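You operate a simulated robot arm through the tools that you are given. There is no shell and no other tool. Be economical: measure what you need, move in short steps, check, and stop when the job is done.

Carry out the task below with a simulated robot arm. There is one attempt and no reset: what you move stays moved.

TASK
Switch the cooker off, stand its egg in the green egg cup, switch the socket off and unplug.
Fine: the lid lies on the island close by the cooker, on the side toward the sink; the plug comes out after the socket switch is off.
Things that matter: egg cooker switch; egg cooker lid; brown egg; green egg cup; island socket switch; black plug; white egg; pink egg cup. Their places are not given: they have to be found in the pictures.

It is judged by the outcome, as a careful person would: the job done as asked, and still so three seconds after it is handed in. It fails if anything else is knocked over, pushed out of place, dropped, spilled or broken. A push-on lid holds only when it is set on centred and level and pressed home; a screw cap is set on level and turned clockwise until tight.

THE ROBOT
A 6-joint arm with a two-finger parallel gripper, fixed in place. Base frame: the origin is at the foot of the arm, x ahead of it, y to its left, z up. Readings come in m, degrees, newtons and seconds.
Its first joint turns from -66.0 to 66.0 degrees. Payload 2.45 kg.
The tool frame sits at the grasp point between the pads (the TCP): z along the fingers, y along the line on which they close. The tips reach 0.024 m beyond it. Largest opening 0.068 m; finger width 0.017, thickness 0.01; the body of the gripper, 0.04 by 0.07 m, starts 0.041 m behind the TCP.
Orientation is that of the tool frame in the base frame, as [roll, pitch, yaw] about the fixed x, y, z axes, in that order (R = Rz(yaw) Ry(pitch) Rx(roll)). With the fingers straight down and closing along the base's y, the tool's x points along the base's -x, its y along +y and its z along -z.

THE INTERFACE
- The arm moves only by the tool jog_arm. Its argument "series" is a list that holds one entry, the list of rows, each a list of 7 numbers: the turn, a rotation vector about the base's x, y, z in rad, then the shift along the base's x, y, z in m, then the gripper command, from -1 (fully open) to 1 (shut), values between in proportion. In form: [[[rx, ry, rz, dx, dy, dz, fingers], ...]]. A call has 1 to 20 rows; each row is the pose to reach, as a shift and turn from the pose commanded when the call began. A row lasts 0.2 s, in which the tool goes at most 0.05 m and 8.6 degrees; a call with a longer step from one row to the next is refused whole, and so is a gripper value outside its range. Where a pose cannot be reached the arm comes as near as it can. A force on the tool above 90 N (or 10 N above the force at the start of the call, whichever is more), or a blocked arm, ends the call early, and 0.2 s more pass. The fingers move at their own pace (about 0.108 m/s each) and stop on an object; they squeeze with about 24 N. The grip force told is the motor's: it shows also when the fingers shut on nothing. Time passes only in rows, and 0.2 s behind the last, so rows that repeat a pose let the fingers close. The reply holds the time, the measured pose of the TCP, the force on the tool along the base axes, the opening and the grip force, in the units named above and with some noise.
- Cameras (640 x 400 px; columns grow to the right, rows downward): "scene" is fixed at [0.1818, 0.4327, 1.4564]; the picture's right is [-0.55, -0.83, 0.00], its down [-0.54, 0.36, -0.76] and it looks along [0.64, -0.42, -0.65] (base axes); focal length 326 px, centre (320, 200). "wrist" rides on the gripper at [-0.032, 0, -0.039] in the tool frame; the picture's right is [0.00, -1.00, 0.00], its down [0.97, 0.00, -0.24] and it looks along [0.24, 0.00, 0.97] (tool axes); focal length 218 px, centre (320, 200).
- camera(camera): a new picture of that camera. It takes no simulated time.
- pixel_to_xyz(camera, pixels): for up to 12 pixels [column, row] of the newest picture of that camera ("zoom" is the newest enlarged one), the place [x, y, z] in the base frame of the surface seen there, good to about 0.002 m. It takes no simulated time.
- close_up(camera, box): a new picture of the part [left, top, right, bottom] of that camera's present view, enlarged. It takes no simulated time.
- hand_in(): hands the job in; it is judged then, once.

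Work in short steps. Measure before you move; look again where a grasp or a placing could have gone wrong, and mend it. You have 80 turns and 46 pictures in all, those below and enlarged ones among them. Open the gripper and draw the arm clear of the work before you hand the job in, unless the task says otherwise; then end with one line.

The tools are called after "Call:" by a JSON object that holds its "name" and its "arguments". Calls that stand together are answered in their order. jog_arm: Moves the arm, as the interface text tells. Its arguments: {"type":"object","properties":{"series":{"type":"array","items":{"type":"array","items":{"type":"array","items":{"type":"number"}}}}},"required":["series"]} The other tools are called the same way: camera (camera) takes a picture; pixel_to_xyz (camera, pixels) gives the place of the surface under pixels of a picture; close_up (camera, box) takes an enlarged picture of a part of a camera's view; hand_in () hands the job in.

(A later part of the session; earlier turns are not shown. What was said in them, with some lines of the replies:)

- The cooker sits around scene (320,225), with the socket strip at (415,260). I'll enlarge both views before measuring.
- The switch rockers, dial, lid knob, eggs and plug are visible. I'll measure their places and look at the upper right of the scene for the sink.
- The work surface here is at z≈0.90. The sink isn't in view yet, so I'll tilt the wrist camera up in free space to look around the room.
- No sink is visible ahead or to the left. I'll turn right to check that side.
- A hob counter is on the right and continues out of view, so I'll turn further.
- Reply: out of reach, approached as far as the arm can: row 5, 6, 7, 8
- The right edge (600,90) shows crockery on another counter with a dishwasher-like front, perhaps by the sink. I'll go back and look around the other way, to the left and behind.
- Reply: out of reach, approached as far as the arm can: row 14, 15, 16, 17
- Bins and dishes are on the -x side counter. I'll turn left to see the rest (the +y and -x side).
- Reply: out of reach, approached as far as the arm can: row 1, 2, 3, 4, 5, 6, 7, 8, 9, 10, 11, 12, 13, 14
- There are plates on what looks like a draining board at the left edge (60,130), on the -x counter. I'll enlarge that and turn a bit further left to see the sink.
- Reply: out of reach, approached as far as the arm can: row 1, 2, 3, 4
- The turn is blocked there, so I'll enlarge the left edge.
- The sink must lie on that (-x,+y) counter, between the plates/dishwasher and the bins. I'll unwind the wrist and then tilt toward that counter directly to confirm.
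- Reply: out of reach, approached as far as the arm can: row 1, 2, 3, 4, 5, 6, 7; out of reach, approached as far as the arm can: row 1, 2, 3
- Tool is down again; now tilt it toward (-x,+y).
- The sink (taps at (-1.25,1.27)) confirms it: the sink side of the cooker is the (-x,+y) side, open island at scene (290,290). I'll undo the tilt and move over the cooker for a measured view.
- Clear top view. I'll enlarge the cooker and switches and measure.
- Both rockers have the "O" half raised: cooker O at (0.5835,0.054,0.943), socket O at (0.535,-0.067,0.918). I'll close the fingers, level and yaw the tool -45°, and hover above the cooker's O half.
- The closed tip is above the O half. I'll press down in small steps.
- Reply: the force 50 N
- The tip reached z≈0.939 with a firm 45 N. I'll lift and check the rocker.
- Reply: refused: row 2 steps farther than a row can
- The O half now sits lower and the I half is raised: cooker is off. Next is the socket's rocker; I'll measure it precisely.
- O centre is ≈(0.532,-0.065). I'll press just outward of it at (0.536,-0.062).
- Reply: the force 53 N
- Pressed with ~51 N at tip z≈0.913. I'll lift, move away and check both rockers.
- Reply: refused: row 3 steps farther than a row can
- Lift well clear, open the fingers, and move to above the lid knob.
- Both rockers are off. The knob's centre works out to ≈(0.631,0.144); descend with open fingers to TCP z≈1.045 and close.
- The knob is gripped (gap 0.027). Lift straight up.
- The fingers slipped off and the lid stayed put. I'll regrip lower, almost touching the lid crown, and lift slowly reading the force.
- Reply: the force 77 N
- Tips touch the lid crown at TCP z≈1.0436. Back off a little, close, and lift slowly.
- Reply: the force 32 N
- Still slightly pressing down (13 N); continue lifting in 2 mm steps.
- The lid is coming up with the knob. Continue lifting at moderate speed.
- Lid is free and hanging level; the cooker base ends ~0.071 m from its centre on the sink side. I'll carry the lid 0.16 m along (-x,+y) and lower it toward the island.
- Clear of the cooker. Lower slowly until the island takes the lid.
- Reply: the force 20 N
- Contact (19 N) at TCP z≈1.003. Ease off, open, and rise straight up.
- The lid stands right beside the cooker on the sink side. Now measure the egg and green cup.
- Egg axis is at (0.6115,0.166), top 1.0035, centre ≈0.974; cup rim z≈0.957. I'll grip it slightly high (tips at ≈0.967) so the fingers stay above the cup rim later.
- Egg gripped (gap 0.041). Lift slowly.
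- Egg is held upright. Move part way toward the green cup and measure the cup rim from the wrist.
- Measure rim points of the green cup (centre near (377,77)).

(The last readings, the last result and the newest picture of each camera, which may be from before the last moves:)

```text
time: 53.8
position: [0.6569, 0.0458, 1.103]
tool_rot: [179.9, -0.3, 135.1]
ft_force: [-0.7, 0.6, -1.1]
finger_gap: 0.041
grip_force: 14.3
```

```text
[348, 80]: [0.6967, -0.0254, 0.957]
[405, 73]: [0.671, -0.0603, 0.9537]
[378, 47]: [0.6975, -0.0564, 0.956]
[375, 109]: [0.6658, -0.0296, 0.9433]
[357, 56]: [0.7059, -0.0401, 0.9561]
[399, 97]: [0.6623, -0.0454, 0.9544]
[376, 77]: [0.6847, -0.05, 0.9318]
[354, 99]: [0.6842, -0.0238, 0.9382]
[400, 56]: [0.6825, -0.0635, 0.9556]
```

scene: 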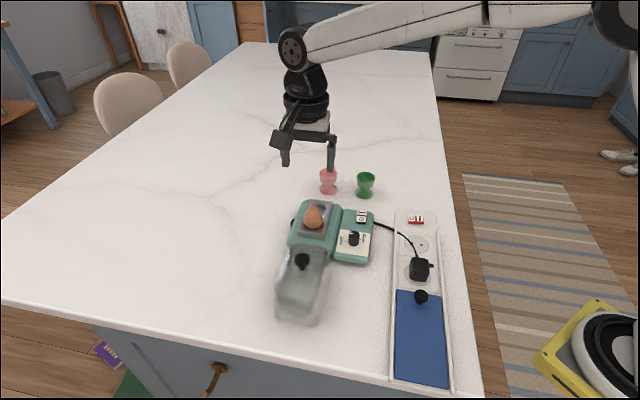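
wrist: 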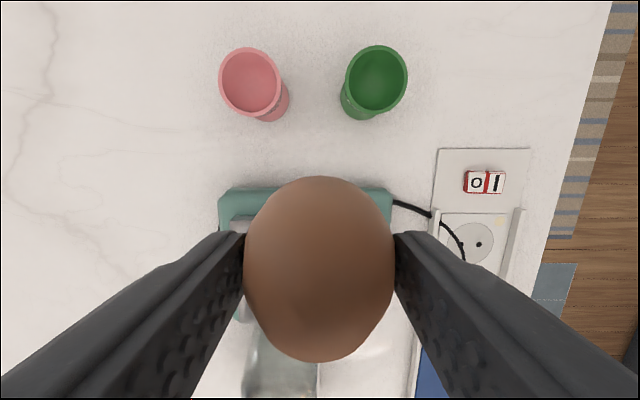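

Opposite rim points give a centre of (0.684,-0.043), radius ≈0.0218. Move over it and descend to just above.

Call:
{"name": "jog_arm", "arguments": {"series": [[[0, 0, 0, 0.006, -0.02, 0, 1], [0, 0, 0, 0.012, -0.04, 0, 1], [0, 0, 0, 0.02, -0.06, 0, 1], [0, 0, 0, 0.025, -0.08, 0, 1], [0, 0, 0, 0.0273, -0.0888, 0, 1], [0, 0, 0, 0.0273, -0.0888, -0.02, 1], [0, 0, 0, 0.0273, -0.0888, -0.04, 1], [0, 0, 0, 0.0273, -0.0888, -0.06, 1], [0, 0, 0, 0.0273, -0.0888, -0.075, 1], [0, 0, 0, 0.0273, -0.0888, -0.085, 1], [0, 0, 0, 0.0273, -0.0888, -0.085, 1]]]}}

Call:
{"name": "close_up", "arguments": {"camera": "scene", "box": [310, 120, 430, 220]}}

```text
time: 56.2
position: [0.6829, -0.0417, 1.018]
tool_rot: [179.9, -0.3, 135.1]
ft_force: [0.1, 0.0, -0.7]
finger_gap: 0.041
grip_force: 13.7
```

```text
4.00 times, centred on (370, 170) of scene
```

zoom: 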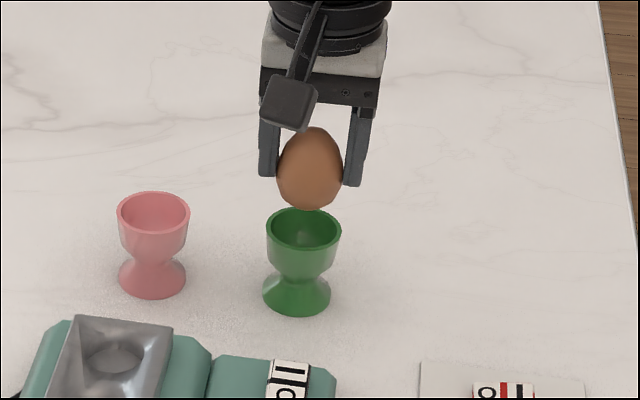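

The egg lines up with the cup (the small image offset matches perspective). Lower slowly.

Call:
{"name": "jog_arm", "arguments": {"series": [[[0, 0, 0, 0.001, -0.0013, -0.008, 1], [0, 0, 0, 0.001, -0.0013, -0.016, 1], [0, 0, 0, 0.001, -0.0013, -0.022, 1], [0, 0, 0, 0.001, -0.0013, -0.026, 1], [0, 0, 0, 0.001, -0.0013, -0.029, 1], [0, 0, 0, 0.001, -0.0013, -0.031, 1]]]}}

Call:
{"name": "close_up", "arguments": {"camera": "scene", "box": [310, 120, 430, 220]}}

```text
time: 57.6
position: [0.6858, -0.0437, 0.9886]
tool_rot: [179.9, -0.2, 135.1]
ft_force: [-1.2, 1.7, 9.2]
finger_gap: 0.041
grip_force: 13.9
```

```text
4.00 times, centred on (370, 170) of scene
```

zoom: 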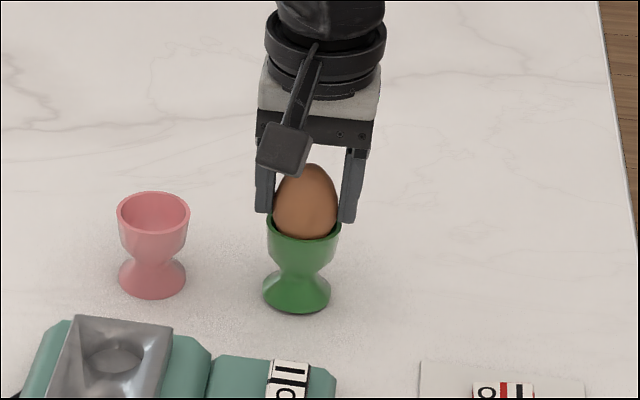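

The egg is seated in the cup (≈10 N contact). Release and rise straight up.

Call:
{"name": "jog_arm", "arguments": {"series": [[[0, 0, 0, 0, 0, 0.001, 1], [0, 0, 0, 0, 0, 0.001, 0], [0, 0, 0, 0, 0, 0.001, -0.6], [0, 0, 0, 0, 0, 0.001, -1], [0, 0, 0, 0, 0, 0.001, -1], [0, 0, 0, 0, 0, 0.02, -1], [0, 0, 0, 0, 0, 0.05, -1], [0, 0, 0, 0, 0, 0.09, -1], [0, 0, 0, -0.02, 0.02, 0.13, -1], [0, 0, 0, -0.05, 0.05, 0.13, -1]]]}}

Call:
{"name": "camera", "arguments": {"camera": "wrist"}}

Call:
{"name": "close_up", "arguments": {"camera": "scene", "box": [310, 150, 470, 310]}}

```text
time: 59.8
position: [0.635, 0.0068, 1.1174]
tool_rot: [179.9, -0.3, 135.0]
ft_force: [1.3, -0.1, -0.2]
finger_gap: 0.0679
grip_force: 0.1
```

```text
9 pictures are left
```

wrist: 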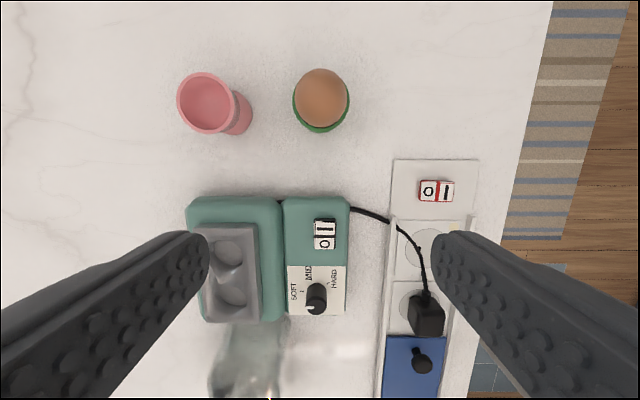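

```text
2.50 times, centred on (390, 230) of scene
```

zoom: 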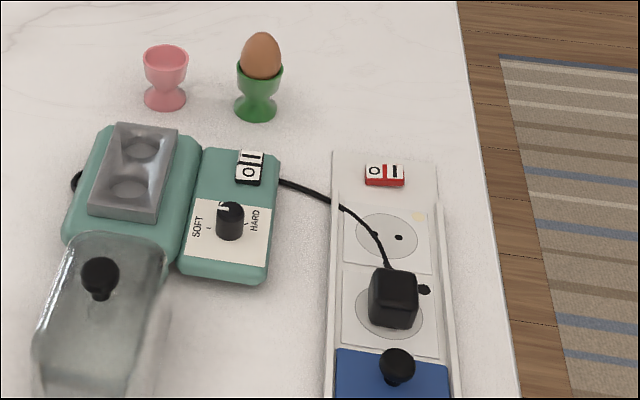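

The egg stands upright in the green cup. Now move above the black plug for a measured top view.

Call:
{"name": "jog_arm", "arguments": {"series": [[[0, 0, 0, -0.04, 0.006, 0, -1], [0, 0, 0, -0.08, 0.012, 0, -1], [0, 0, 0, -0.12, 0.018, 0, -1], [0, 0, 0, -0.16, 0.024, 0, -1], [0, 0, 0, -0.195, 0.03, 0, -1], [0, 0, 0, -0.215, 0.031, -0.02, -1], [0, 0, 0, -0.215, 0.031, -0.03, -1]]]}}

Call:
{"name": "camera", "arguments": {"camera": "wrist"}}

```text
time: 61.4
position: [0.4197, 0.0377, 1.0869]
tool_rot: [-179.9, -0.3, 135.1]
ft_force: [0.2, -1.0, 0.4]
finger_gap: 0.0677
grip_force: 0.0
```

```text
7 pictures are left
```

wrist: 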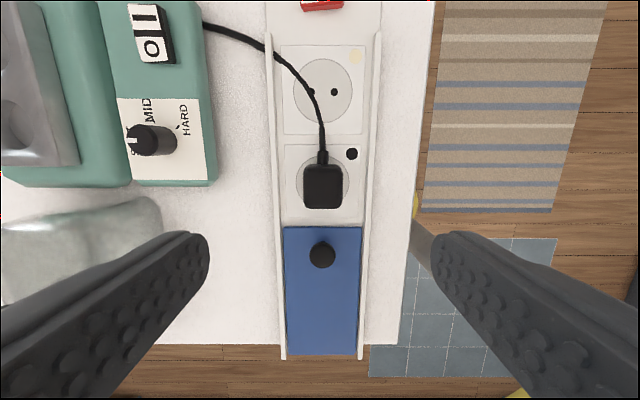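

Measure the plug's faces and the strip's side lips.

Call:
{"name": "pixel_to_xyz", "arguments": {"camera": "wrist", "pixels": [[306, 187], [340, 187], [323, 169], [323, 205], [323, 187], [278, 190], [368, 190], [290, 190], [355, 190], [351, 153], [321, 255]]}}

```text
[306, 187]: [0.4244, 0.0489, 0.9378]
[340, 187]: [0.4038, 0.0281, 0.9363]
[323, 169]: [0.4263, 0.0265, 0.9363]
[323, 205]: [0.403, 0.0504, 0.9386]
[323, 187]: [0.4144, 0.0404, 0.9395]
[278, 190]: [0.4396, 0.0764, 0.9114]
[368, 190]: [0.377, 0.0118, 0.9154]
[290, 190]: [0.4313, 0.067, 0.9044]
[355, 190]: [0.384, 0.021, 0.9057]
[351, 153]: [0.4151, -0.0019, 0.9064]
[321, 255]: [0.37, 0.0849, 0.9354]
```

Plug centre (0.414,0.0385), ~0.033 wide, top 0.939; side lips at ±0.045 reach 0.915. I'll open only to ~0.05 m, descend to TCP z≈0.937 and grip.

Call:
{"name": "jog_arm", "arguments": {"series": [[[0, 0, 0, -0.0055, 0.0008, -0.03, -0.45], [0, 0, 0, -0.0055, 0.0008, -0.07, -0.45], [0, 0, 0, -0.0055, 0.0008, -0.11, -0.45], [0, 0, 0, -0.0055, 0.0008, -0.135, -0.45], [0, 0, 0, -0.0055, 0.0008, -0.145, -0.45], [0, 0, 0, -0.0055, 0.0008, -0.15, -0.45], [0, 0, 0, -0.0055, 0.0008, -0.15, 0.3], [0, 0, 0, -0.0055, 0.0008, -0.15, 1], [0, 0, 0, -0.0055, 0.0008, -0.15, 1], [0, 0, 0, -0.0055, 0.0008, -0.15, 1]]]}}

```text
time: 63.6
position: [0.4135, 0.0388, 0.9365]
tool_rot: [180.0, -0.3, 135.1]
ft_force: [-0.2, 2.7, -6.3]
finger_gap: 0.0355
grip_force: 23.9
```

Plug gripped (gap 0.0355). Pull up slowly.

Call:
{"name": "jog_arm", "arguments": {"series": [[[0, 0, 0, 0, 0, 0.002, 1], [0, 0, 0, 0, 0, 0.004, 1], [0, 0, 0, 0, 0, 0.006, 1], [0, 0, 0, 0, 0, 0.009, 1], [0, 0, 0, 0, 0, 0.012, 1], [0, 0, 0, 0, 0, 0.016, 1]]]}}

```text
time: 65.0
position: [0.4137, 0.0384, 0.9537]
tool_rot: [180.0, -0.2, 135.1]
ft_force: [0.8, 0.7, -1.6]
finger_gap: 0.0355
grip_force: 24.0
```

It's coming out with the gap held. Raise further and look.

Call:
{"name": "jog_arm", "arguments": {"series": [[[0, 0, 0, 0, 0, 0.005, 1], [0, 0, 0, 0, 0, 0.01, 1], [0, 0, 0, 0, 0, 0.015, 1], [0, 0, 0, 0, 0, 0.02, 1], [0, 0, 0, 0, 0, 0.025, 1], [0, 0, 0, 0, 0, 0.03, 1]]]}}

Call:
{"name": "close_up", "arguments": {"camera": "scene", "box": [330, 190, 470, 310]}}

```text
time: 66.4
position: [0.4162, 0.0375, 0.982]
tool_rot: [179.9, -0.3, 135.0]
ft_force: [0.4, -0.5, -0.6]
finger_gap: 0.0356
grip_force: 24.1
```

```text
3.33 times, centred on (400, 250) of scene
```

zoom: 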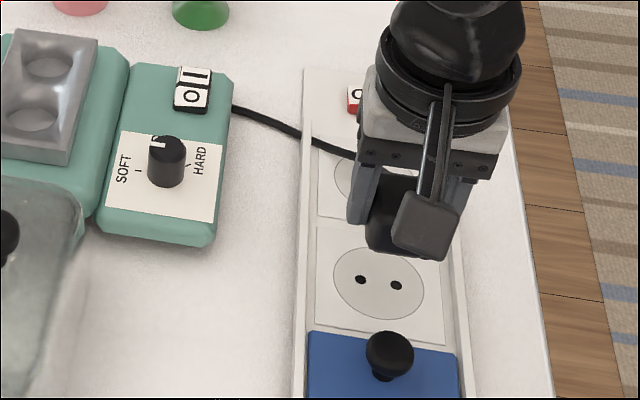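

The plug is clear of the socket. I'll carry it over the lip to the free island strip beside the cooker box (≈(0.444,0.125)) and lower it.

Call:
{"name": "jog_arm", "arguments": {"series": [[[0, 0, 0, 0, 0, 0.01, 1], [0, 0, 0, 0.005, 0.015, 0.012, 1], [0, 0, 0, 0.01, 0.03, 0.012, 1], [0, 0, 0, 0.015, 0.045, 0.012, 1], [0, 0, 0, 0.02, 0.06, 0.012, 1], [0, 0, 0, 0.024, 0.075, 0.012, 1], [0, 0, 0, 0.0277, 0.0873, 0.012, 1], [0, 0, 0, 0.0277, 0.0873, 0.0, 1], [0, 0, 0, 0.0277, 0.0873, -0.012, 1], [0, 0, 0, 0.0277, 0.0873, -0.022, 1]]]}}

Call:
{"name": "close_up", "arguments": {"camera": "scene", "box": [290, 190, 450, 330]}}

```text
time: 68.6
position: [0.4418, 0.1263, 0.962]
tool_rot: [-180.0, -0.4, 135.1]
ft_force: [0.2, -0.2, -0.3]
finger_gap: 0.0355
grip_force: 23.5
```

```text
2.86 times, centred on (370, 260) of scene
```

zoom: 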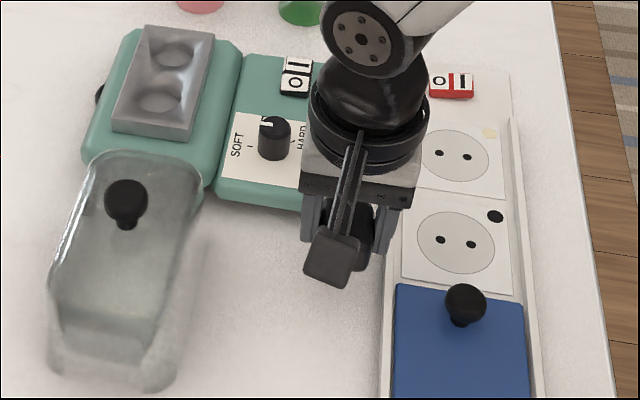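

Clear of box and lip. Lower until contact.

Call:
{"name": "jog_arm", "arguments": {"series": [[[0, 0, 0, 0.001, -0.0015, -0.005, 1], [0, 0, 0, 0.001, -0.0015, -0.01, 1], [0, 0, 0, 0.001, -0.0015, -0.015, 1], [0, 0, 0, 0.001, -0.0015, -0.02, 1], [0, 0, 0, 0.001, -0.0015, -0.024, 1], [0, 0, 0, 0.001, -0.0015, -0.027, 1], [0, 0, 0, 0.001, -0.0015, -0.03, 1]]]}}

```text
time: 70.2
position: [0.4426, 0.1235, 0.9319]
tool_rot: [179.9, -0.3, 135.1]
ft_force: [-1.8, -0.5, 6.4]
finger_gap: 0.0358
grip_force: 24.1
```

The plug's flat face is on the island (6 N). Open partly and rise straight up.

Call:
{"name": "jog_arm", "arguments": {"series": [[[0, 0, 0, 0, 0, 0.001, 0.2], [0, 0, 0, 0, 0, 0.001, -0.35], [0, 0, 0, 0, 0, 0.001, -0.4], [0, 0, 0, 0, 0, 0.001, -0.4], [0, 0, 0, 0, 0, 0.03, -0.4], [0, 0, 0, 0, 0, 0.07, -0.4], [0, 0, 0, 0, 0, 0.11, -1], [0, 0, 0, 0, 0, 0.15, -1], [0, 0, 0, -0.02, 0, 0.19, -1], [0, 0, 0, -0.04, -0.03, 0.22, -1], [0, 0, 0, -0.06, -0.06, 0.25, -1], [0, 0, 0, -0.08, -0.09, 0.27, -1]]]}}

Call:
{"name": "camera", "arguments": {"camera": "scene"}}

Call:
{"name": "close_up", "arguments": {"camera": "scene", "box": [260, 150, 460, 330]}}

```text
time: 72.8
position: [0.3678, 0.0347, 1.2012]
tool_rot: [-179.9, -0.4, 135.1]
ft_force: [-0.2, -0.2, -0.3]
finger_gap: 0.0681
grip_force: 0.0
out of reach, approached as far as the arm can: row 12
```

```text
4 pictures are left
```

scene: 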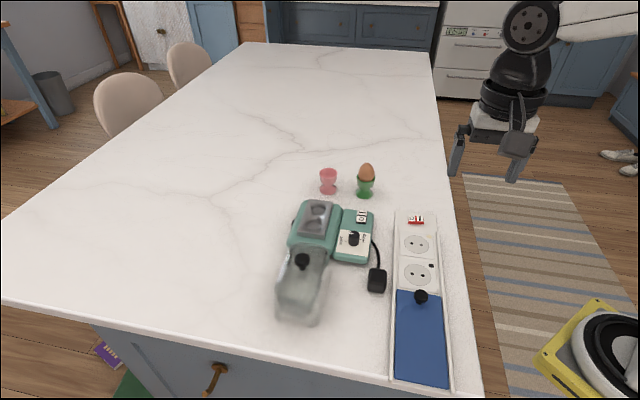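

```text
2.22 times, centred on (360, 240) of scene
```

zoom: 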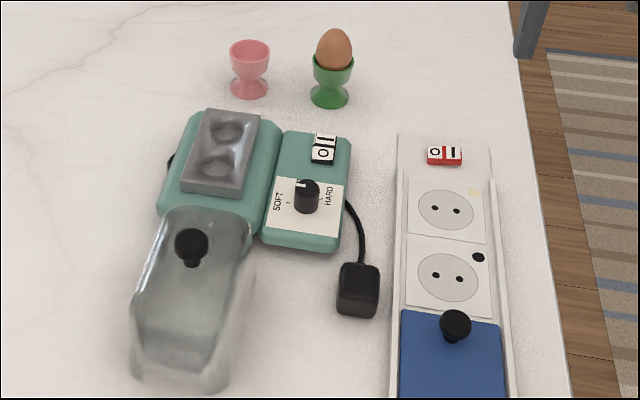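

The final view shows both rockers at O, the egg upright in the green cup, the lid beside the cooker on the sink side, and the plug out on the island. The arm is clear and open, so I hand in.

Call:
{"name": "hand_in", "arguments": {}}

```text
The job is handed in.
```

I handed the job in with the cooker and socket switched off, the brown egg standing in the green cup, the lid by the cooker on the sink side, and the plug out on the island. The white egg never showed in any picture.
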